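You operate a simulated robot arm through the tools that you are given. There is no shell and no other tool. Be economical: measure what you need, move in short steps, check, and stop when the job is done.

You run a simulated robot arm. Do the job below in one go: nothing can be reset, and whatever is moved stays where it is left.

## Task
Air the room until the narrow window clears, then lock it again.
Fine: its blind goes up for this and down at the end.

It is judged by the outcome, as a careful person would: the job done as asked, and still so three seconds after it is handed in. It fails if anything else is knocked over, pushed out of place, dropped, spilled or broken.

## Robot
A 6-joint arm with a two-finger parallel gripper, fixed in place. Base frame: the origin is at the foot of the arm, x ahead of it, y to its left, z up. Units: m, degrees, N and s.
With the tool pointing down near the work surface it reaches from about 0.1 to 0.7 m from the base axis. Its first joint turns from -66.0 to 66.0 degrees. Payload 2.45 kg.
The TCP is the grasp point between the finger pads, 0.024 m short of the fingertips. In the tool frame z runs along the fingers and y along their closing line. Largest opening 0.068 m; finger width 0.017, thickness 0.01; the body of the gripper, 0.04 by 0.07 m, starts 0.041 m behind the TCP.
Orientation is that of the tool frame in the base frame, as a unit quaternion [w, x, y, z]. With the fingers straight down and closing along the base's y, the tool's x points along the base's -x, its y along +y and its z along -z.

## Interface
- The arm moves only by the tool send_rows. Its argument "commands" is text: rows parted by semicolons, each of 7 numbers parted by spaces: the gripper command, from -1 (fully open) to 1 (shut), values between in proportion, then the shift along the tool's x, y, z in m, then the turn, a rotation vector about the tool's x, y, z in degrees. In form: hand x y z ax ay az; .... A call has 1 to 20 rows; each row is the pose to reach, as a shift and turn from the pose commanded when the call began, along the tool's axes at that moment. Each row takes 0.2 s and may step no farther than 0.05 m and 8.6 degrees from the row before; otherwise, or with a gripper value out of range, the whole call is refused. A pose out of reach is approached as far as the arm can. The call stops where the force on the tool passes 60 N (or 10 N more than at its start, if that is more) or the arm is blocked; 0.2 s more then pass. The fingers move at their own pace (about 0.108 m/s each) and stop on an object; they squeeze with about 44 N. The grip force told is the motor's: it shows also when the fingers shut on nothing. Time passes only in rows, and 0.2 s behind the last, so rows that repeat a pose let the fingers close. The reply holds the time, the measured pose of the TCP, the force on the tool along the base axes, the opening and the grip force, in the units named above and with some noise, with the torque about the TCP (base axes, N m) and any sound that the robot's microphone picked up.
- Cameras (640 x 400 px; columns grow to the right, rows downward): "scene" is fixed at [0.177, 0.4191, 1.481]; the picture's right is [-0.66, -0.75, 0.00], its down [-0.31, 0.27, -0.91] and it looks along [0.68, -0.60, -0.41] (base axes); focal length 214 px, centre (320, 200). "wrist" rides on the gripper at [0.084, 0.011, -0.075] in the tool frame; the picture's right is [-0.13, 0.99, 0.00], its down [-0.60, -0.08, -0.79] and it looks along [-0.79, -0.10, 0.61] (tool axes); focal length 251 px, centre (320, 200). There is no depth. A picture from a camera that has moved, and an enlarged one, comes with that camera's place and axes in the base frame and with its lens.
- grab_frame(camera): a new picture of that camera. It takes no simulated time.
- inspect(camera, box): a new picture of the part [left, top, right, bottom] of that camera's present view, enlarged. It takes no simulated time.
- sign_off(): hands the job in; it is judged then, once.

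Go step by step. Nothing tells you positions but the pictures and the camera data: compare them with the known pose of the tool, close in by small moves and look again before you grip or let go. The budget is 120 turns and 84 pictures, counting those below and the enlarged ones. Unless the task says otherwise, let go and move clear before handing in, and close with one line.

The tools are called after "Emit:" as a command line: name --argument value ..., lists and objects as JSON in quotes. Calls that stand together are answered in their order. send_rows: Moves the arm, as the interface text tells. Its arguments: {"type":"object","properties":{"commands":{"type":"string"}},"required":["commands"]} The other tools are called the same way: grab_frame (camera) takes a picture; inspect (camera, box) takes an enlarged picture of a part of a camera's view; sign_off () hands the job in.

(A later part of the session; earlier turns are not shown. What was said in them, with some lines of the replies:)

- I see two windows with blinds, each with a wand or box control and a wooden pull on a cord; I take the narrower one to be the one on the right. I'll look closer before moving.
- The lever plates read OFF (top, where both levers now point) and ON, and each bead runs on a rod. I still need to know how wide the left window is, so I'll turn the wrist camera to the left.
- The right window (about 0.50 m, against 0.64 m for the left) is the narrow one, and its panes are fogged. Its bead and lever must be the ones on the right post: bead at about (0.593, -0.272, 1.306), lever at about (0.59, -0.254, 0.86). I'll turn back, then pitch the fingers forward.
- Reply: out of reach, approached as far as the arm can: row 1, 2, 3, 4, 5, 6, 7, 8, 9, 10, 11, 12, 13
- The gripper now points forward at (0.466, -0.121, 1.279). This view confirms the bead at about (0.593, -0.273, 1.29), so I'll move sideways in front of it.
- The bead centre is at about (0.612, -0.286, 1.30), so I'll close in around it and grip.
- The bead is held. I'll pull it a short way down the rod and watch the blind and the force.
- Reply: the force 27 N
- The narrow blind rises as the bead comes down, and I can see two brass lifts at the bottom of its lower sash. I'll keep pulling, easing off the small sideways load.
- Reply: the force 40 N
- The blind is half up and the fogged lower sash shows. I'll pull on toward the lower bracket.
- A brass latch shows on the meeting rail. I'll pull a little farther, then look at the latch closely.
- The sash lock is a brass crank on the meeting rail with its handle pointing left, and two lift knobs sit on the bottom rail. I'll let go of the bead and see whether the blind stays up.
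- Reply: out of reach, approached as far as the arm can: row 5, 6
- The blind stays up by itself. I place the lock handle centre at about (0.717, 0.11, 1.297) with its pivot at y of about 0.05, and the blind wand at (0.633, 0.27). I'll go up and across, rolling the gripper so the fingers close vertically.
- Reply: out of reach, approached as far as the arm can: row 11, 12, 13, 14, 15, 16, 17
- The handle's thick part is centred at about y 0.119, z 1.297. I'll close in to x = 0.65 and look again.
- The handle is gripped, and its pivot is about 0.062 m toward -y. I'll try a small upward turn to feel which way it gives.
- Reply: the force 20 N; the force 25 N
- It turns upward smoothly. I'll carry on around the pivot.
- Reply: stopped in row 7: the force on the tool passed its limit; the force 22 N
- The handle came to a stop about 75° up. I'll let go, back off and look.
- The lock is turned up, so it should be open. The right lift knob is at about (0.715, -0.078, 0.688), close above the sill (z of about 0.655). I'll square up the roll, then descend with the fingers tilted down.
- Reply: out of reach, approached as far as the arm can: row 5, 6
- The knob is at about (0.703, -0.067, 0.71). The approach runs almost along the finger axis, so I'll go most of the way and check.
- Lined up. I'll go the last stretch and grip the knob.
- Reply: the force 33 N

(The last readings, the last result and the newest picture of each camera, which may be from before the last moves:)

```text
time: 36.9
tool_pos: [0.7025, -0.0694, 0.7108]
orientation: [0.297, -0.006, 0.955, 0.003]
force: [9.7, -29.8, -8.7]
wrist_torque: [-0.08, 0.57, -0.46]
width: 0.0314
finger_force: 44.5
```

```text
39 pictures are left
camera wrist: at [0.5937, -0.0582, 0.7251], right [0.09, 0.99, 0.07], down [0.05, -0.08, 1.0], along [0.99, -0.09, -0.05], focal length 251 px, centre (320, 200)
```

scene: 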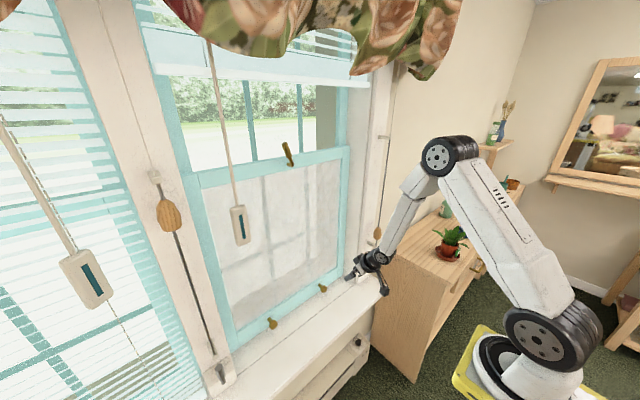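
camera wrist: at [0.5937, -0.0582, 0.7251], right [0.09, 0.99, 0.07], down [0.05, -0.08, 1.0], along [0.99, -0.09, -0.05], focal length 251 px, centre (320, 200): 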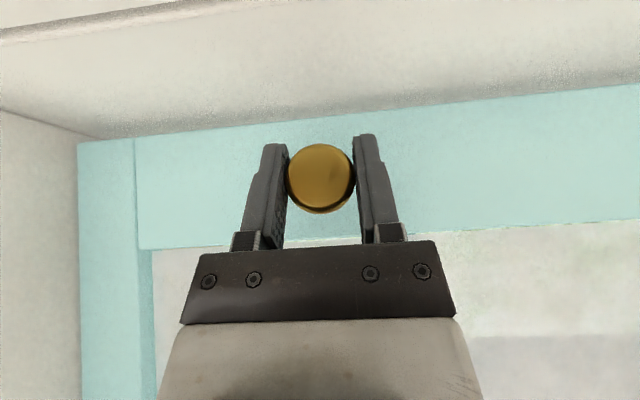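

The knob is held. I'll relieve the side load and lift a little to test.

Emit:
send_rows --commands "1 0 -0.0015 0 0 0 0; 1 -0.0034 -0.0015 -0.0049 0 0 0; 1 -0.0069 -0.0015 -0.0098 0 0 0; 1 -0.0115 -0.0015 -0.0164 0 0 0; 1 -0.0115 -0.0015 -0.0164 0 0 0"

Emit:
inspect --camera "scene" --box '[200, 130, 400, 350]'

```text
time: 38.1
tool_pos: [0.7036, -0.0692, 0.7304]
orientation: [0.298, -0.008, 0.954, 0.002]
force: [12.1, -28.5, -8.5]
wrist_torque: [-0.38, 0.47, -0.18]
width: 0.0317
finger_force: 44.5
```

```text
1.82 times, centred on (300, 240) of scene
camera zoom: at [0.1775, 0.4185, 1.4811], right [-0.66, -0.75, 0.0], down [-0.31, 0.27, -0.91], along [0.68, -0.6, -0.41], focal length 390 px, centre (356, 127)
```

zoom: 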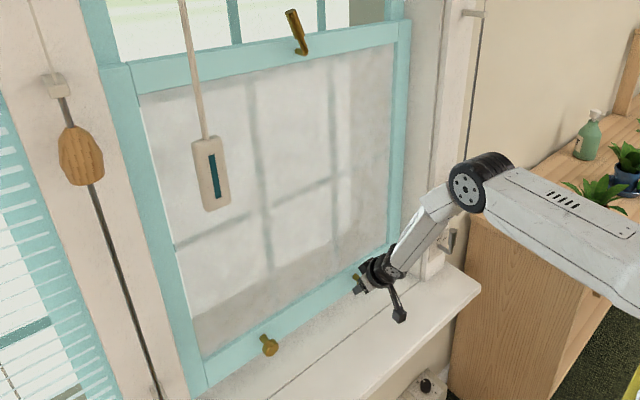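

Emit:
send_rows --commands "1 -0.0115 -0.002 -0.0164 0 0 0; 1 -0.023 -0.002 -0.0328 0 0 0; 1 -0.0344 -0.002 -0.0491 0 0 0; 1 -0.0459 -0.002 -0.0655 0 0 0; 1 -0.0574 -0.002 -0.0819 0 0 0; 1 -0.0689 -0.002 -0.0983 0 0 0; 1 -0.0804 -0.002 -0.1147 0 0 0; 1 -0.0804 -0.002 -0.1147 0 0 0"

Emit:
grab_frame --camera "scene"

```text
time: 39.9
tool_pos: [0.7046, -0.0694, 0.8689]
orientation: [0.295, -0.009, 0.955, 0.001]
force: [-18.0, -16.7, -7.3]
wrist_torque: [0.04, 0.33, 0.05]
width: 0.0315
finger_force: 44.7
```

```text
37 pictures are left
```

scene: 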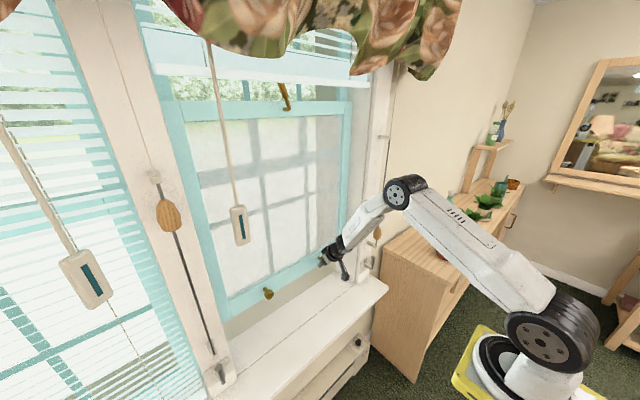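

The sash is up about 0.16 m and air can come in. I'll stop here so the lock handle stays clear of the blind, then hold and wait.

Emit:
send_rows --commands "1 0 -0.0005 -0.0005 0 0 0; 1 0 -0.0005 -0.0005 0 0 0; 1 0 -0.0005 -0.0005 0 0 0; 1 0 -0.0005 -0.0005 0 0 0; 1 0 -0.0005 -0.0005 0 0 0; 1 0 -0.0005 -0.0005 0 0 0; 1 0 -0.0005 -0.0005 0 0 0; 1 0 -0.0005 -0.0005 0 0 0; 1 0 -0.0005 -0.0005 0 0 0; 1 0 -0.0005 -0.0005 0 0 0; 1 0 -0.0005 -0.0005 0 0 0; 1 0 -0.0005 -0.0005 0 0 0; 1 0 -0.0005 -0.0005 0 0 0; 1 0 -0.0005 -0.0005 0 0 0; 1 0 -0.0005 -0.0005 0 0 0; 1 0 -0.0005 -0.0005 0 0 0; 1 0 -0.0005 -0.0005 0 0 0; 1 0 -0.0005 -0.0005 0 0 0; 1 0 -0.0005 -0.0005 0 0 0; 1 0 -0.0005 -0.0005 0 0 0"

Emit:
inspect --camera "scene" --box '[140, 40, 400, 320]'

```text
time: 44.1
tool_pos: [0.7029, -0.0691, 0.8692]
orientation: [0.297, -0.008, 0.955, 0.002]
force: [-18.6, -12.9, -5.5]
wrist_torque: [-0.12, 0.09, -0.03]
width: 0.0313
finger_force: 44.2
```

```text
1.43 times, centred on (270, 180) of scene
camera zoom: at [0.1766, 0.4188, 1.4811], right [-0.66, -0.75, 0.0], down [-0.31, 0.27, -0.91], along [0.68, -0.6, -0.41], focal length 306 px, centre (391, 229)
```

zoom: 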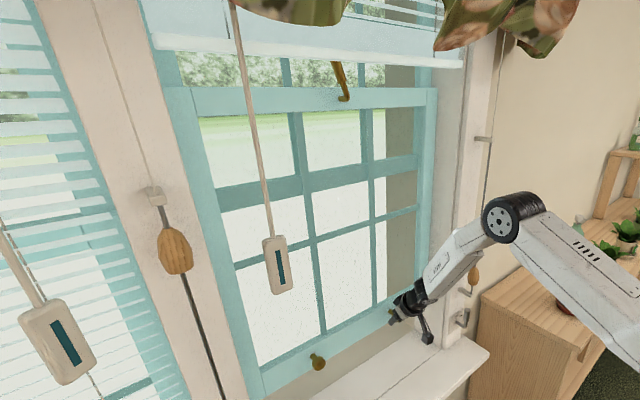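

The pane looks clear now. I'll wait a bit more and check closely for haze.

Emit:
send_rows --commands "1 0 0 0 0 0 0; 1 0 0 0 0 0 0; 1 0 0 0 0 0 0; 1 0 0 0 0 0 0; 1 0 0 0 0 0 0; 1 0 0 0 0 0 0; 1 0 0 0 0 0 0; 1 0 0 0 0 0 0; 1 0 0 0 0 0 0; 1 0 0 0 0 0 0; 1 0 0 0 0 0 0; 1 0 0 0 0 0 0; 1 0 0 0 0 0 0; 1 0 0 0 0 0 0; 1 0 0 0 0 0 0"

Emit:
inspect --camera "scene" --box '[190, 100, 350, 300]'

Emit:
grab_frame --camera "wrist"

```text
time: 47.3
tool_pos: [0.705, -0.0699, 0.8687]
orientation: [0.297, -0.008, 0.955, 0.002]
force: [-17.6, -12.7, -5.7]
wrist_torque: [-0.16, 0.12, -0.01]
width: 0.0318
finger_force: 44.8
```

```text
2.00 times, centred on (270, 200) of scene
camera zoom: at [0.1766, 0.4188, 1.4811], right [-0.66, -0.75, 0.0], down [-0.31, 0.27, -0.91], along [0.68, -0.6, -0.41], focal length 429 px, centre (420, 200)
```

zoom: 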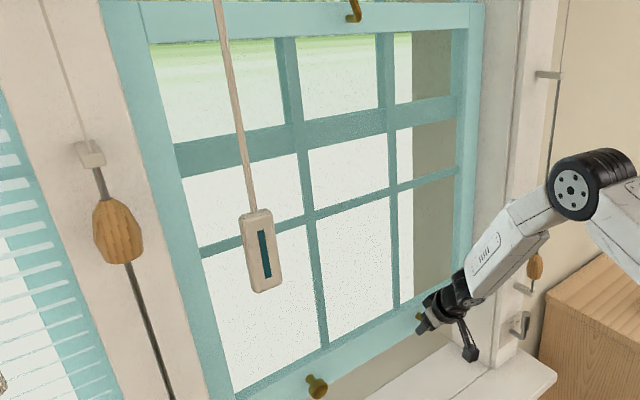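

```text
34 pictures are left
camera wrist: at [0.5937, -0.0589, 0.8839], right [0.09, 0.99, 0.07], down [0.05, -0.08, 1.0], along [0.99, -0.09, -0.06], focal length 251 px, centre (320, 200)
```

wrist: 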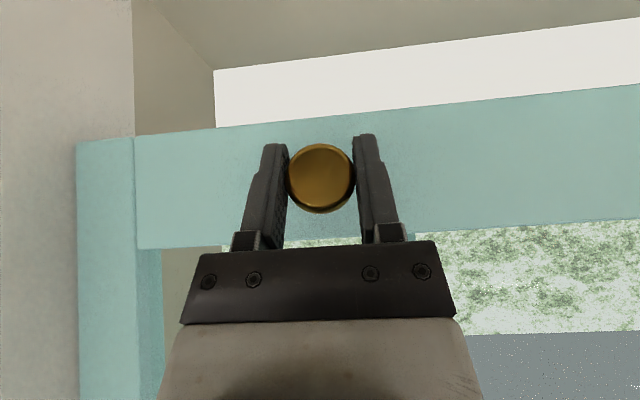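

The pane is fully clear. I'll lower the sash shut, slowly at the end.

Emit:
send_rows --commands "1 0.0115 0 0.0164 0 0 0; 1 0.023 0 0.0328 0 0 0; 1 0.0344 0 0.0491 0 0 0; 1 0.0459 0 0.0655 0 0 0; 1 0.0574 0 0.0819 0 0 0; 1 0.0689 0 0.0983 0 0 0; 1 0.0804 0 0.1147 0 0 0; 1 0.085 0 0.1213 0 0 0; 1 0.0878 0 0.1253 0 0 0; 1 0.0901 0 0.1286 0 0 0; 1 0.091 0 0.13 0 0 0; 1 0.091 0 0.13 0 0 0"

Emit:
grab_frame --camera "wrist"

Emit:
inspect --camera "scene" --box '[140, 120, 400, 340]'

```text
time: 49.9
tool_pos: [0.7039, -0.0695, 0.7113]
orientation: [0.298, -0.009, 0.955, 0.003]
force: [-0.9, -16.1, -0.5]
wrist_torque: [-0.23, 0.67, -0.25]
width: 0.0317
finger_force: 45.0
```

```text
33 pictures are left
camera wrist: at [0.5938, -0.059, 0.7259], right [0.09, 0.99, 0.07], down [0.05, -0.08, 1.0], along [1.0, -0.08, -0.05], focal length 251 px, centre (320, 200)
```

wrist: 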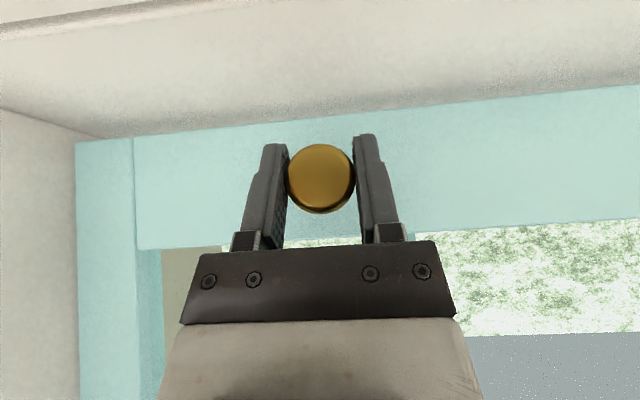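

```text
1.82 times, centred on (270, 230) of scene
camera zoom: at [0.177, 0.4188, 1.4811], right [-0.66, -0.75, 0.0], down [-0.31, 0.27, -0.91], along [0.68, -0.6, -0.41], focal length 390 px, centre (411, 146)
```

zoom: 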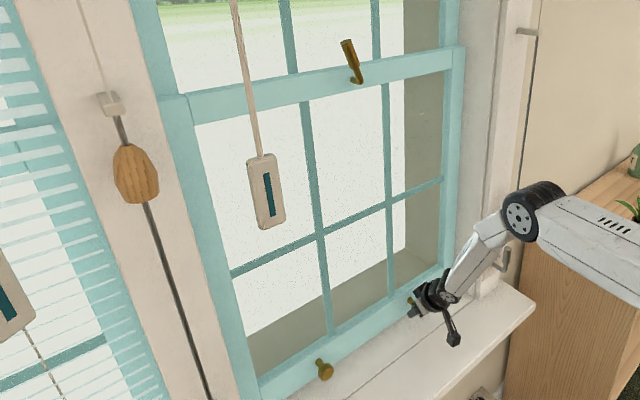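

It's almost shut. I'll press down a couple of millimetres to seat it.

Emit:
send_rows --commands "1 0.0006 0 0.0008 0 0 0; 1 0.0011 0 0.0016 0 0 0; 1 0.0017 0 0.0024 0 0 0; 1 0.0017 0 0.0024 0 0 0"

```text
time: 50.9
tool_pos: [0.7046, -0.0702, 0.7095]
orientation: [0.297, -0.009, 0.955, 0.003]
force: [-1.0, -20.1, 0.7]
wrist_torque: [-0.1, -0.53, 0.06]
width: 0.0317
finger_force: 44.7
```

Emit:
send_rows --commands "1 0.0006 0 0.0008 0 0 0; 1 0.0011 0 0.0016 0 0 0; 1 0.0011 0 0.0016 0 0 0"

```text
time: 51.7
tool_pos: [0.7049, -0.0693, 0.7067]
orientation: [0.298, -0.009, 0.955, 0.003]
force: [-3.0, -17.1, -0.1]
wrist_torque: [0.05, -0.68, -0.1]
width: 0.0314
finger_force: 44.7
```

Emit:
send_rows --commands "1 0.0011 0 0.0016 0 0 0; 1 0.0017 0 0.0024 0 0 0; 1 0.0017 0 0.0024 0 0 0"

Emit:
grab_frame --camera "wrist"

```text
time: 52.5
tool_pos: [0.7045, -0.0682, 0.7031]
orientation: [0.297, -0.009, 0.955, 0.002]
force: [0.9, -17.6, -0.1]
wrist_torque: [-0.14, 0.49, -0.33]
width: 0.0314
finger_force: 44.8
```

```text
31 pictures are left
camera wrist: at [0.5938, -0.0589, 0.7175], right [0.09, 0.99, 0.07], down [0.05, -0.08, 1.0], along [0.99, -0.08, -0.05], focal length 251 px, centre (320, 200)
```

wrist: 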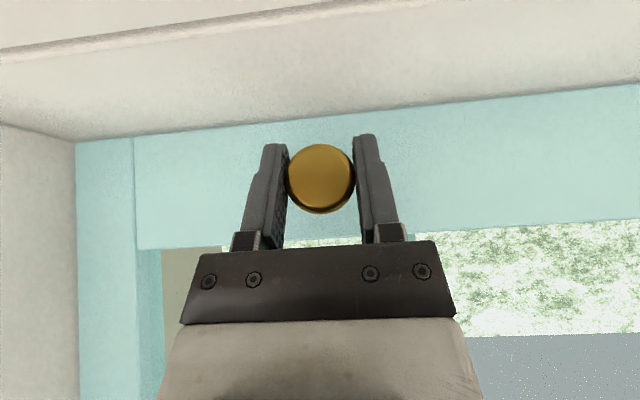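

Emit:
inspect --camera "scene" --box '[250, 150, 314, 190]'

Emit:
inspect --camera "scene" --box '[250, 270, 346, 340]'

```text
10.00 times, centred on (282, 170) of scene
camera zoom: at [0.177, 0.4188, 1.4811], right [-0.66, -0.75, 0.0], down [-0.31, 0.27, -0.91], along [0.68, -0.6, -0.41], focal length 2145 px, centre (700, 500)
```

zoom: 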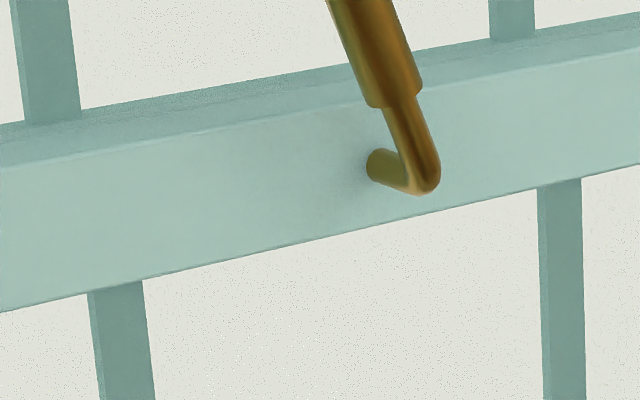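

```text
5.71 times, centred on (298, 305) of scene
camera zoom: at [0.177, 0.4188, 1.4811], right [-0.66, -0.75, 0.0], down [-0.31, 0.27, -0.91], along [0.68, -0.6, -0.41], focal length 1226 px, centre (446, -400)
```

zoom: 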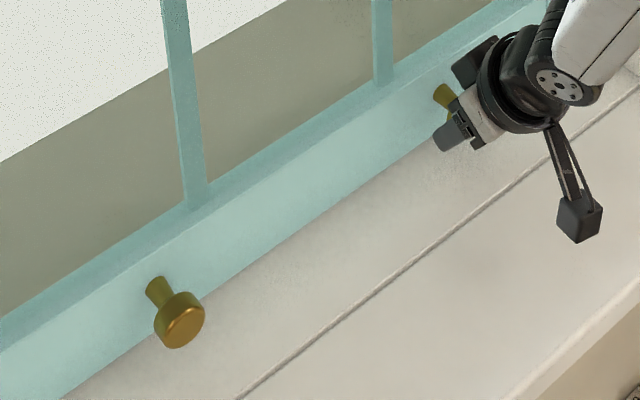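

The scene view shows the sash back exactly where it started. I'll press once more lightly to confirm it's seated, then let go and back off.

Emit:
send_rows --commands "1 0.0011 0 0.0016 0 0 0; 1 0.0011 0 0.0016 0 0 0"

```text
time: 53.1
tool_pos: [0.7039, -0.0697, 0.7024]
orientation: [0.299, -0.008, 0.954, 0.002]
force: [-20.6, -16.2, 26.3]
wrist_torque: [-0.22, 0.03, -0.15]
width: 0.0315
finger_force: 44.9
```

Seated (26 N reaction). Now I'll let go and retreat the way I came.

Emit:
send_rows --commands "-1 -0.0006 0.002 -0.0009 0 0 0; -1 -0.0006 0.002 -0.0009 0 0 0; -1 0 0 -0.045 0 0 0; -1 0 0 -0.09 0 0 0; -1 0 0 -0.135 0 0 0; -1 0 0 -0.18 0 0 0; -1 0 0 -0.225 0 0 0; -1 0 0 -0.265 0 0 0; -1 0 0 -0.265 0 0 0"

Emit:
grab_frame --camera "scene"

```text
time: 55.1
tool_pos: [0.5517, -0.071, 0.9194]
orientation: [0.298, -0.009, 0.955, 0.002]
force: [0.3, 0.1, -0.7]
wrist_torque: [0.03, -0.01, 0.01]
width: 0.068
finger_force: 0.0
```

```text
28 pictures are left
```

scene: 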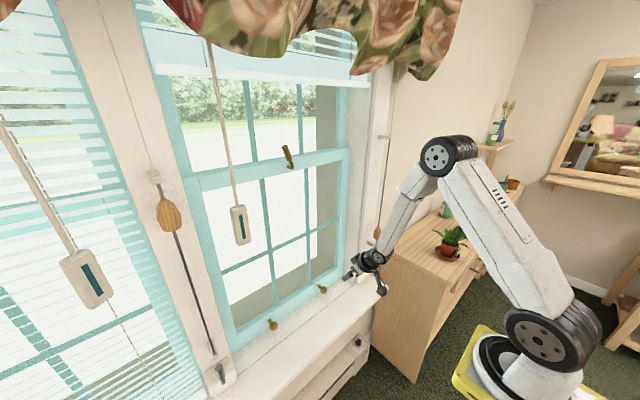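

Emit:
send_rows --commands "-1 -0.023 0.0135 -0.0328 0 0 0; -1 -0.0459 0.027 -0.0655 0 0 0; -1 -0.0689 0.0405 -0.0983 0 0 0; -1 -0.0918 0.054 -0.131 0 0 0; -1 -0.1148 0.0675 -0.1638 0 -8 0; -1 -0.1378 0.081 -0.1966 0 -16 0; -1 -0.1607 0.0945 -0.2293 0 -24 0; -1 -0.1837 0.108 -0.2621 0 -32 0; -1 -0.2066 0.1215 -0.2949 0 -40 0; -1 -0.2296 0.135 -0.3276 0 -48 0; -1 -0.252 0.146 -0.3595 0 -55 0; -1 -0.252 0.146 -0.3595 0 -55 0"

Emit:
send_rows --commands "-1 0 0 0.01 0 0 -7; -1 0 0 0.03 0 0 -14; -1 0 0 0.03 0 0 -14"

Emit:
grab_frame --camera "wrist"

```text
time: 57.7
tool_pos: [0.555, 0.0743, 1.3562]
orientation: [0.706, -0.007, 0.708, 0.006]
force: [0.6, -0.3, -0.9]
wrist_torque: [-0.01, -0.03, 0.0]
width: 0.0681
finger_force: 0.1
out of reach, approached as far as the arm can: row 3, 4
```

```text
time: 58.5
tool_pos: [0.5847, 0.0756, 1.3562]
orientation: [0.7, -0.093, 0.703, -0.081]
force: [0.0, 0.4, -0.2]
wrist_torque: [0.02, 0.0, 0.0]
width: 0.0677
finger_force: 0.1
```

```text
27 pictures are left
camera wrist: at [0.5111, 0.0659, 1.2736], right [-0.02, 0.99, -0.12], down [-0.79, 0.06, 0.61], along [0.61, 0.1, 0.78], focal length 251 px, centre (320, 200)
```

wrist: 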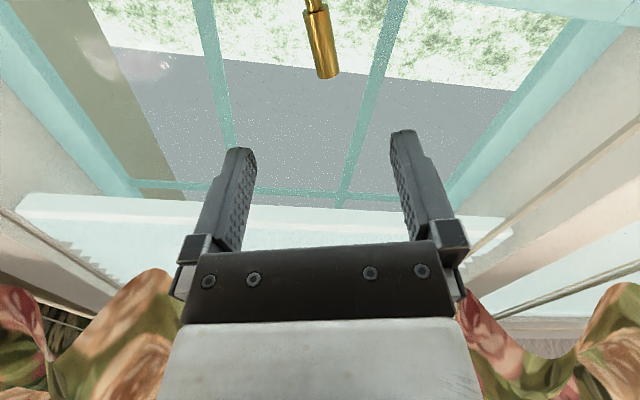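

The handle is ahead, centred at about (0.714, 0.0795, 1.349). I'll advance over it and grip.

Emit:
send_rows --commands "-1 0.004 0.005 0.04 0 0 -2; -1 0.004 0.005 0.08 0 0 -2; -1 0.004 0.005 0.12 0 0 -2; -1 0.004 0.005 0.12 0 0 -2; 1 0.004 0.005 0.12 0 0 -2; 1 0.004 0.005 0.12 0 0 -2; 1 0.004 0.005 0.12 0 0 -2"

Emit:
grab_frame --camera "wrist"

```text
time: 60.1
tool_pos: [0.7027, 0.0805, 1.3535]
orientation: [0.699, -0.107, 0.701, -0.093]
force: [7.4, 3.0, 0.1]
wrist_torque: [-0.71, 0.13, -0.01]
width: 0.0187
finger_force: 36.7
```

```text
26 pictures are left
camera wrist: at [0.6292, 0.0676, 1.2696], right [-0.02, 0.99, -0.15], down [-0.79, 0.08, 0.61], along [0.61, 0.13, 0.78], focal length 251 px, centre (320, 200)
```

wrist: 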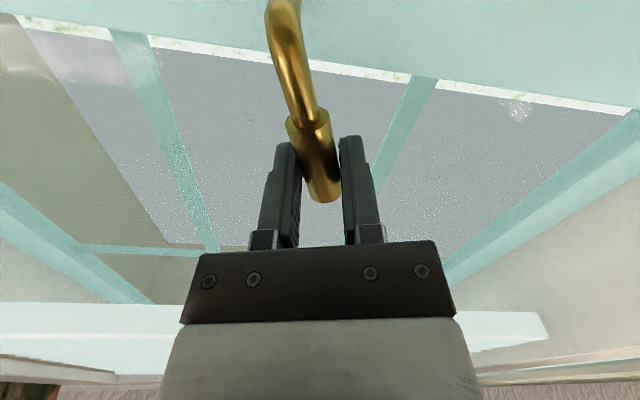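

The handle is held at about 66° and slightly skewed in the grip. I'll swing it back down around the pivot, squaring the grip as I go.

Emit:
send_rows --commands "1 0.0003 0.002 0 0 0 -3; 1 0.0007 0.004 0 0 0 -6; 1 0.0015 0.0072 0 0 0 -10; 1 0.0023 0.0103 0 0 0 -13.5; 1 0.0036 0.0138 0 0 0 -17.5; 1 0.005 0.0173 0 0 0 -21.5; 1 0.0068 0.0207 0 0 0 -25.5; 1 0.0086 0.024 0 0 0 -29.5; 1 0.0108 0.0271 0 0 0 -33.5; 1 0.013 0.0302 0 0 0 -37.7; 1 0.013 0.0302 0 0 0 -37.7"

Emit:
grab_frame --camera "wrist"

```text
time: 62.5
tool_pos: [0.7036, 0.1081, 1.3325]
orientation: [0.632, -0.328, 0.629, -0.312]
force: [2.6, -0.6, 3.5]
wrist_torque: [-0.21, 0.23, -0.39]
width: 0.0177
finger_force: 36.5
```

```text
25 pictures are left
camera wrist: at [0.6304, 0.0462, 1.274], right [-0.02, 0.69, -0.72], down [-0.8, 0.43, 0.42], along [0.6, 0.59, 0.54], focal length 251 px, centre (320, 200)
```

wrist: 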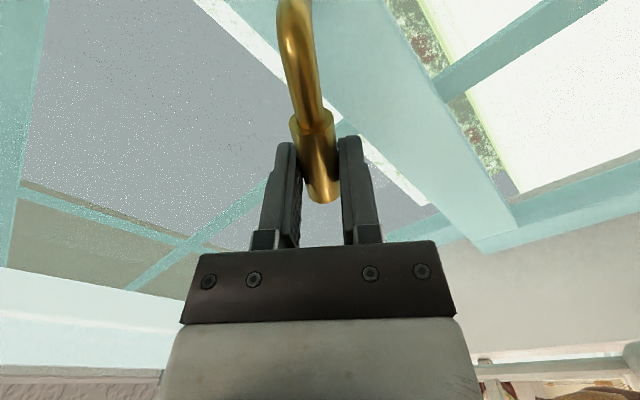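

Emit:
send_rows --commands "1 0.0002 0.0043 0 0 0 -4; 1 0.0006 0.0086 0 0 0 -8; 1 0.0013 0.0129 0 0 0 -12; 1 0.0024 0.0171 0 0 0 -16; 1 0.0037 0.0212 0 0 0 -20; 1 0.0054 0.0252 0 0 0 -24; 1 0.0073 0.0291 0 0 0 -28; 1 0.0094 0.0329 0 0 0 -32; 1 0.0118 0.0364 0 0 0 -36; 1 0.0135 0.0386 0 0 0 -38.5; 1 0.0145 0.0399 0 0 0 -40; 1 0.0145 0.0399 0 0 0 -40"

Emit:
grab_frame --camera "scene"

```text
time: 65.1
tool_pos: [0.7021, 0.1182, 1.2969]
orientation: [-0.49, 0.517, -0.478, 0.514]
force: [4.9, -4.2, 26.5]
wrist_torque: [0.75, -0.22, -0.2]
width: 0.0186
finger_force: 36.4
```

```text
24 pictures are left
```

scene: 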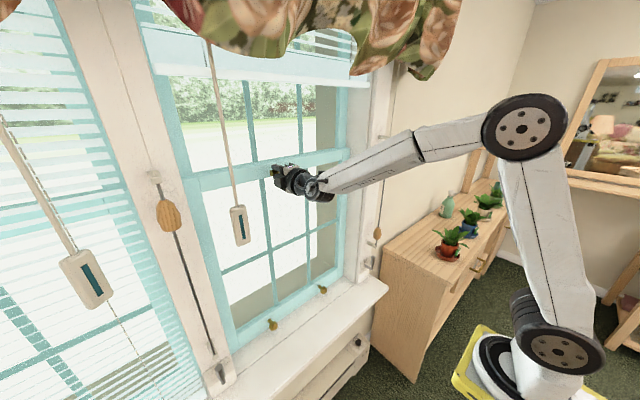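

The lock is down at its stop (26 N, z 1.297, as at the start). I'll let go, back off and compare it with the first view.

Emit:
send_rows --commands "-1 0 -0.001 0 0 0 2; -1 0 -0.001 0 0 0 3; -1 0 -0.001 -0.04 0 0 3; -1 0 -0.001 -0.08 0 0 3; -1 0 -0.001 -0.12 0 0 3; -1 0 -0.001 -0.16 0 0 3; -1 0 -0.001 -0.16 0 0 3"

Emit:
inspect --camera "scene" --box '[250, 150, 314, 190]'

```text
time: 66.7
tool_pos: [0.5426, 0.1147, 1.2959]
orientation: [-0.499, 0.51, -0.494, 0.497]
force: [1.4, -0.3, 0.3]
wrist_torque: [-0.05, -0.01, -0.02]
width: 0.068
finger_force: 0.0
```

```text
10.00 times, centred on (282, 170) of scene
camera zoom: at [0.1769, 0.4191, 1.481], right [-0.66, -0.75, 0.0], down [-0.31, 0.27, -0.91], along [0.68, -0.6, -0.41], focal length 2145 px, centre (700, 500)
```

zoom: 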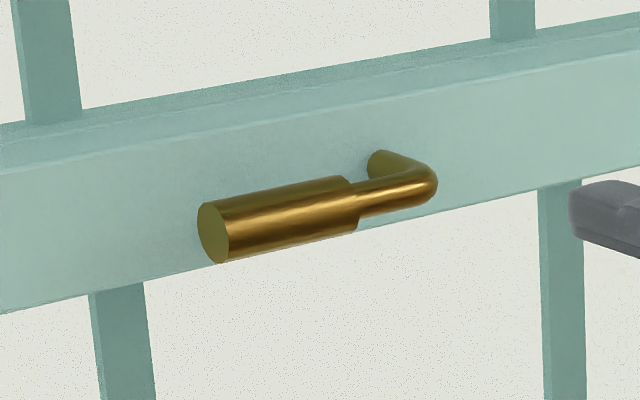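

Identical to the starting view, so it's locked. I'll return to the bead, now low on the rod, to let the blind down.

Emit:
send_rows --commands "-1 0.035 0 -0.01 0 0 8; -1 0.07 0 -0.02 0 0 16; -1 0.105 0 -0.03 0 0 24; -1 0.14 0 -0.03 0 0 32; -1 0.175 0 -0.03 0 0 40; -1 0.21 0 -0.03 0 0 48; -1 0.245 0 -0.03 0 0 56; -1 0.28 0 -0.03 0 0 64; -1 0.315 0 -0.03 0 0 72; -1 0.35 0 -0.03 0 0 80; -1 0.385 0 -0.03 0 0 88; -1 0.403 0.03 -0.03 0 0 90.5; -1 0.403 0.075 -0.03 0 0 90.5; -1 0.403 0.12 -0.03 0 0 90.5; -1 0.403 0.165 -0.03 0 0 90.5; -1 0.403 0.21 -0.03 0 0 90.5; -1 0.403 0.255 -0.03 0 0 90.5; -1 0.403 0.3 -0.03 0 0 90.5; -1 0.403 0.33 -0.03 0 0 90.5; -1 0.403 0.33 -0.03 0 0 90.5"

Emit:
grab_frame --camera "wrist"

Emit:
inspect --camera "scene" --box '[340, 180, 440, 280]'

```text
time: 70.9
tool_pos: [0.5934, 0.0203, 1.0356]
orientation: [0.694, 0.014, 0.716, -0.079]
force: [-0.9, 0.0, -5.8]
wrist_torque: [-0.03, -0.35, 0.01]
width: 0.0679
finger_force: 0.0
out of reach, approached as far as the arm can: row 3, 4, 5, 6, 7, 8, 9, 10, 11, 12, 13, 14, 15, 16, 17, 18, 19, 20
```

```text
22 pictures are left
camera wrist: at [0.5192, 0.0349, 0.9522], right [0.14, 0.99, 0.04], down [-0.77, 0.08, 0.63], along [0.62, -0.11, 0.78], focal length 251 px, centre (320, 200)
```

wrist: 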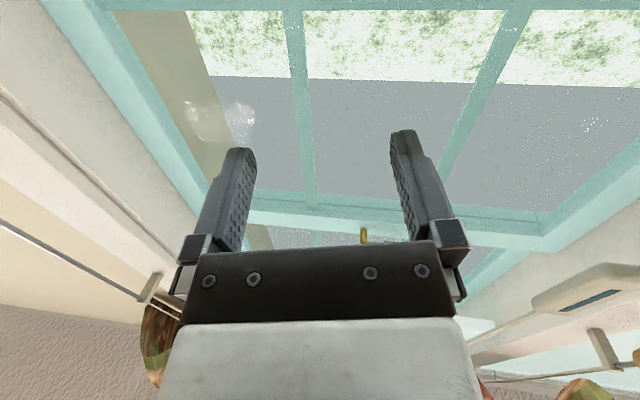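

```text
4.00 times, centred on (390, 230) of scene
camera zoom: at [0.1775, 0.4192, 1.4809], right [-0.66, -0.75, 0.0], down [-0.31, 0.27, -0.91], along [0.68, -0.6, -0.41], focal length 858 px, centre (40, 80)
```

zoom: 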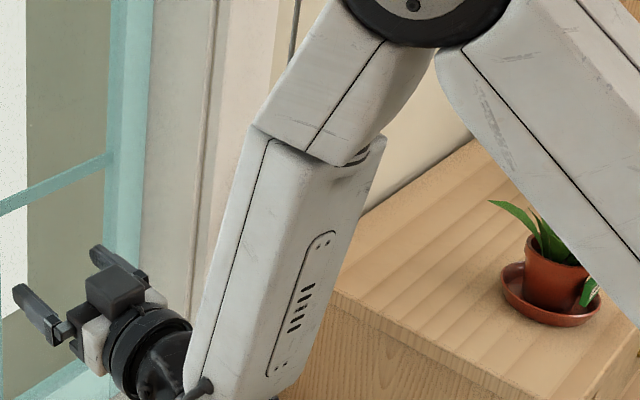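

The arm hit a reach limit partway and ended at (0.593, 0.02, 1.036). I'll look before moving on.

Emit:
grab_frame --camera "scene"

```text
20 pictures are left
```

scene: 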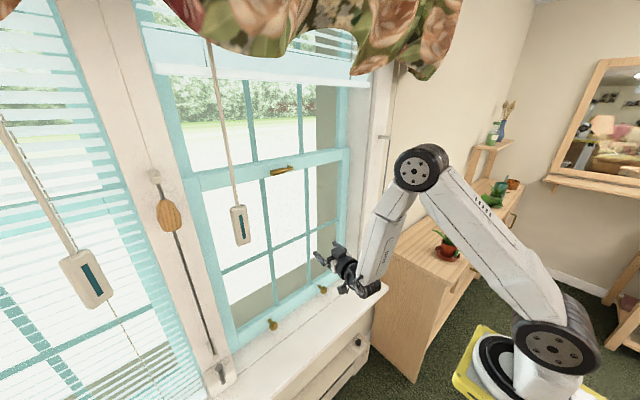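

Emit:
send_rows --commands "-1 -0.01 0 0 0 0 0; -1 -0.03 0 0 0 0 0; -1 -0.06 0 0 0 0 0; -1 -0.06 0 0 0 0 0"

```text
time: 71.9
tool_pos: [0.5818, 0.0234, 1.0903]
orientation: [0.693, 0.016, 0.717, -0.08]
force: [0.0, -0.1, -0.1]
wrist_torque: [0.02, -0.04, -0.02]
width: 0.0682
finger_force: 0.1
```

Free again. I'll square the orientation and rise a little first.

Emit:
send_rows --commands "-1 -0.035 -0.003 -0.001 -3.9 -0.95 2.6; -1 -0.07 -0.006 -0.002 -7.8 -1.9 5.2; -1 -0.1 -0.009 -0.003 -7.8 -1.9 5.2; -1 -0.1 -0.009 -0.003 -7.8 -1.9 5.2"

Emit:
send_rows --commands "-1 0 -0.04 -0.005 0 0 0; -1 0 -0.08 -0.01 0 0 0; -1 0 -0.12 -0.02 0 0 0; -1 0 -0.16 -0.03 0 0 0; -1 0 -0.2 -0.045 0 0 0; -1 0 -0.24 -0.055 0 0 0; -1 0 -0.28 -0.065 0 0 0; -1 0 -0.31 -0.065 0 0 0; -1 0 -0.31 -0.065 0 0 0"

```text
time: 72.9
tool_pos: [0.5693, 0.0671, 1.1871]
orientation: [0.706, 0.002, 0.708, -0.002]
force: [-0.2, 0.3, -0.1]
wrist_torque: [-0.01, 0.0, 0.03]
width: 0.0677
finger_force: 0.0
out of reach, approached as far as the arm can: row 1, 2, 3, 4
```

```text
time: 74.9
tool_pos: [0.5235, 0.0576, 1.1872]
orientation: [0.707, 0.003, 0.708, 0.0]
force: [0.6, -0.2, -0.2]
wrist_torque: [0.03, 0.04, -0.03]
width: 0.0679
finger_force: 0.1
out of reach, approached as far as the arm can: row 1, 2, 3, 4, 5, 6, 7, 8, 9
```

Sweeping across with level fingers stalls near y = 0.06. I'll tilt the fingers down, cross, and then level out again.

Emit:
send_rows --commands "-1 0 0 0 0 8 0; -1 0 0 0 0 16 0; -1 0 0 0 0 24 0; -1 0 0 0 0 32 0; -1 0 0 0 0 40 0; -1 0 0 0 0 48 0; -1 0 -0.03 0 0 50 0; -1 0 -0.07 0 0 50 0; -1 0 -0.11 0 0 50 0; -1 0 -0.15 0 0 50 0; -1 0 -0.19 0 0 50 0; -1 0 -0.23 0 0 50 0; -1 0 -0.27 0 0 50 0; -1 0 -0.31 0 0 50 0; -1 0 -0.345 0 0 50 0; -1 0 -0.345 0 0 50 0"

```text
time: 78.3
tool_pos: [0.5195, -0.2903, 1.1969]
orientation: [0.341, -0.001, 0.94, -0.001]
force: [-0.6, -0.5, -0.6]
wrist_torque: [0.01, 0.03, 0.0]
width: 0.0677
finger_force: 0.0
out of reach, approached as far as the arm can: row 5
```

Emit:
send_rows --commands "-1 0 0 0 0 -8 0; -1 0 0 0 0 -16 0; -1 0 0 0 0 -24 0; -1 0 0 0 0 -32 0; -1 0 0 0 0 -40 0; -1 0 0 0 0 -48 0; -1 0.026 0 0.031 0 -50 0; -1 0.052 0 0.061 0 -50 0; -1 0.077 0 0.092 0 -50 0; -1 0.103 0 0.123 0 -50 0; -1 0.129 0 0.153 0 -50 0; -1 0.148 0 0.176 0 -50 0; -1 0.148 0 0.176 0 -50 0"

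Emit:
grab_frame --camera "wrist"

Emit:
inspect --camera "scene" --box '[340, 180, 440, 280]'

```text
time: 81.1
tool_pos: [0.5184, -0.2904, 0.9649]
orientation: [0.706, 0.0, 0.708, 0.0]
force: [-0.2, 0.0, 1.3]
wrist_torque: [-0.02, 0.05, -0.02]
width: 0.0683
finger_force: 0.1
```

```text
19 pictures are left
camera wrist: at [0.4449, -0.278, 0.8816], right [0.0, 0.99, 0.13], down [-0.79, -0.08, 0.61], along [0.61, -0.1, 0.79], focal length 251 px, centre (320, 200)
```

wrist: 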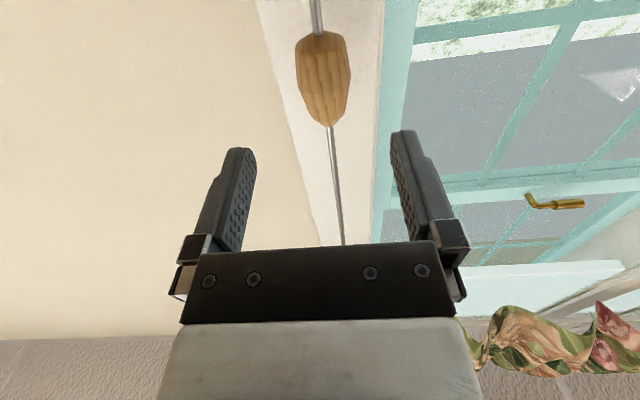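

```text
4.00 times, centred on (390, 230) of scene
camera zoom: at [0.177, 0.4191, 1.481], right [-0.66, -0.75, 0.0], down [-0.31, 0.27, -0.91], along [0.68, -0.6, -0.41], focal length 858 px, centre (40, 80)
```

zoom: 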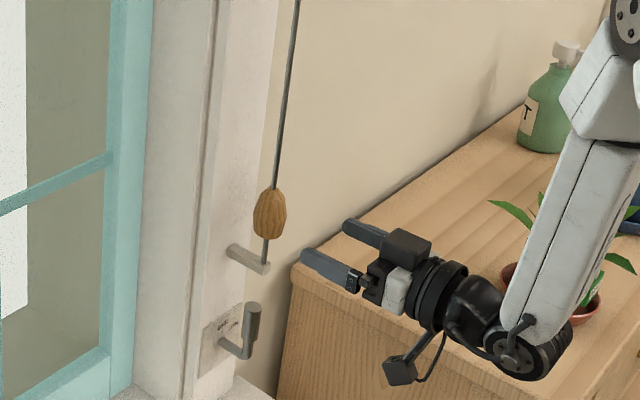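

The bead is right where I left it, at about (0.611, -0.286, 0.964). I'll move in and grip.

Emit:
send_rows --commands "-1 0 0.004 0.04 0 0 0; -1 0 0.004 0.075 0 0 0; -1 0 0.004 0.093 0 0 0; -1 0 0.004 0.093 0 0 0; 1 0 0.004 0.093 0 0 0; 1 0 0.004 0.093 0 0 0; 1 0 0.004 0.093 0 0 0"

Emit:
send_rows --commands "1 -0.02 0 0 0 0 0; 1 -0.04 0 0 0 0 0; 1 -0.06 0 0 0 0 0; 1 -0.08 0 0 0 0 0; 1 -0.1 0 0 0 0 0; 1 -0.1 0 0 0 0 0"

Emit:
grab_frame --camera "scene"

```text
time: 82.7
tool_pos: [0.6102, -0.2871, 0.9681]
orientation: [0.707, 0.0, 0.707, -0.001]
force: [9.5, -19.5, -1.0]
wrist_torque: [0.03, 0.23, 0.09]
width: 0.0324
finger_force: 44.9
```

```text
time: 84.1
tool_pos: [0.6112, -0.2871, 1.0663]
orientation: [0.707, 0.001, 0.707, -0.001]
force: [-18.8, -17.9, 0.9]
wrist_torque: [0.09, 0.02, 0.0]
width: 0.0318
finger_force: 44.7
```

```text
17 pictures are left
```

scene: 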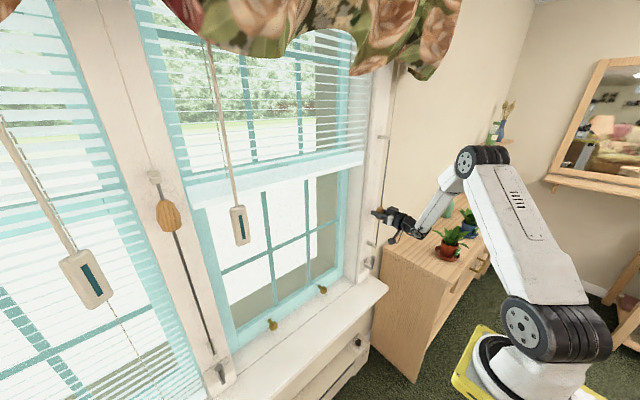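

The blind comes down as the bead goes up. I'll continue toward the top.

Emit:
send_rows --commands "1 -0.02 -0.001 -0.001 0 0 0; 1 -0.04 -0.001 -0.001 0 0 0; 1 -0.06 -0.001 -0.001 0 0 0; 1 -0.08 -0.001 -0.001 0 0 0; 1 -0.1 -0.001 -0.001 0 0 0; 1 -0.12 -0.001 -0.001 0 0 0; 1 -0.14 -0.001 -0.001 0 0 0; 1 -0.16 -0.001 -0.001 0 0 0; 1 -0.16 -0.001 -0.001 0 0 0"

Emit:
send_rows --commands "1 -0.015 0 0 0 0 0; 1 -0.03 0 0 0 0 0; 1 -0.045 0 0 0 0 0; 1 -0.06 0 0 0 0 0; 1 -0.068 0 0 0 0 0; 1 -0.073 0 0 0 0 0; 1 -0.073 0 0 0 0 0"

Emit:
grab_frame --camera "scene"

Emit:
inspect --camera "scene" --box '[190, 190, 430, 340]'

```text
time: 86.1
tool_pos: [0.611, -0.2866, 1.2275]
orientation: [0.707, 0.001, 0.707, -0.001]
force: [18.8, -34.9, 3.0]
wrist_torque: [0.02, 0.17, 0.24]
width: 0.0317
finger_force: 44.8
```

```text
time: 87.7
tool_pos: [0.611, -0.2864, 1.2998]
orientation: [0.706, 0.002, 0.708, -0.002]
force: [-2.8, -28.0, -0.7]
wrist_torque: [0.02, -0.03, 0.15]
width: 0.0322
finger_force: 44.9
```

```text
16 pictures are left
```

scene: 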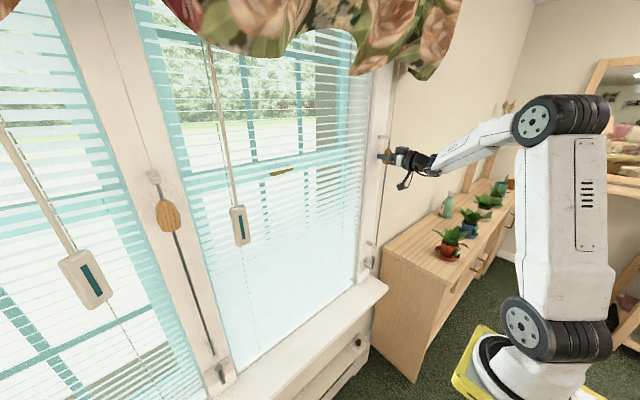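

```text
2.67 times, centred on (310, 265) of scene
camera zoom: at [0.1769, 0.418, 1.4813], right [-0.66, -0.75, 0.0], down [-0.31, 0.27, -0.91], along [0.68, -0.6, -0.41], focal length 572 px, centre (347, 27)
```

zoom: 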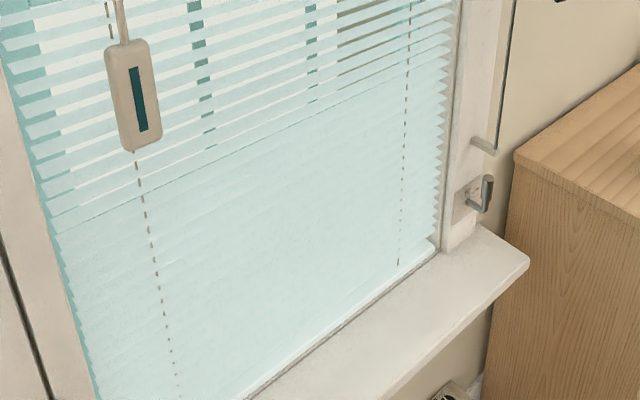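

The blind looks as it did at the start. I'll nudge the bead up to its stop, then let go and back off.

Emit:
send_rows --commands "1 -0.002 -0.001 0 0 0 0; 1 -0.004 -0.001 0 0 0 0; 1 -0.006 -0.001 0 0 0 0; 1 -0.006 -0.001 0 0 0 0"

```text
time: 88.7
tool_pos: [0.6114, -0.2862, 1.3003]
orientation: [0.702, 0.004, 0.712, -0.001]
force: [-10.9, -17.4, -27.7]
wrist_torque: [0.01, 0.01, 0.18]
width: 0.0318
finger_force: 45.5
```

At the stop (28 N). Letting go and retreating.

Emit:
send_rows --commands "1 0.004 0 0 0 0 0; -1 0.005 0 0 0 0 0; -1 0.005 0 0 0 0 0; -1 0.005 0 -0.04 0 0 0; -1 0.005 0 -0.08 0 0 0; -1 0.005 0 -0.12 0 0 0; -1 0.005 0 -0.12 0 0 0; -1 0.005 0 -0.12 0 0 0; -1 0.005 0 -0.12 0 0 0; -1 0.005 0 -0.12 0 0 0"

Emit:
grab_frame --camera "scene"

Emit:
inspect --camera "scene" --box '[190, 60, 430, 210]'

Emit:
inspect --camera "scene" --box '[190, 190, 430, 340]'

```text
time: 90.9
tool_pos: [0.492, -0.2831, 1.2993]
orientation: [0.707, -0.001, 0.708, 0.0]
force: [-0.5, 0.3, -0.6]
wrist_torque: [0.0, -0.04, 0.02]
width: 0.0679
finger_force: 0.0
```

```text
14 pictures are left
```

scene: 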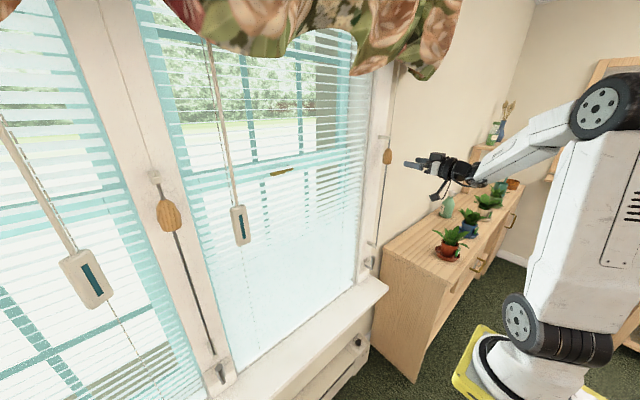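

```text
2.67 times, centred on (310, 135) of scene
camera zoom: at [0.177, 0.4191, 1.481], right [-0.66, -0.75, 0.0], down [-0.31, 0.27, -0.91], along [0.68, -0.6, -0.41], focal length 572 px, centre (347, 373)
```

zoom: 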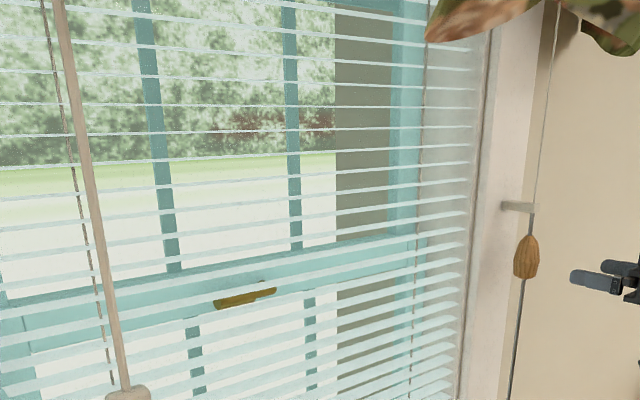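

```text
2.67 times, centred on (310, 265) of scene
camera zoom: at [0.177, 0.4191, 1.481], right [-0.66, -0.75, 0.0], down [-0.31, 0.27, -0.91], along [0.68, -0.6, -0.41], focal length 572 px, centre (347, 27)
```

zoom: 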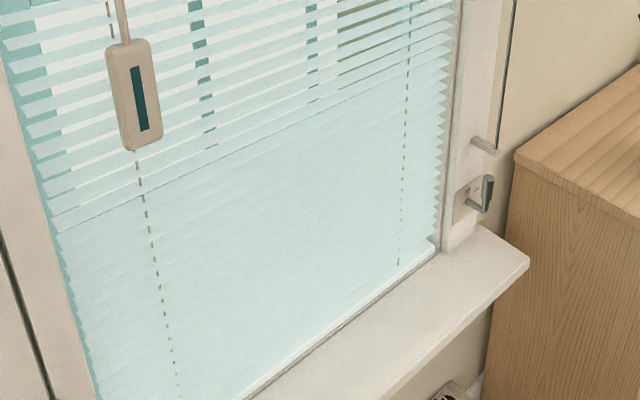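

The narrow window is clear, shut and locked, its blind is back down, and nothing else looks moved. The arm is clear of it, so I'm handing in.

Emit:
sign_off

```text
The job is handed in.
```

I aired the room until the narrow window was clear, shut and locked it again, and lowered its blind.
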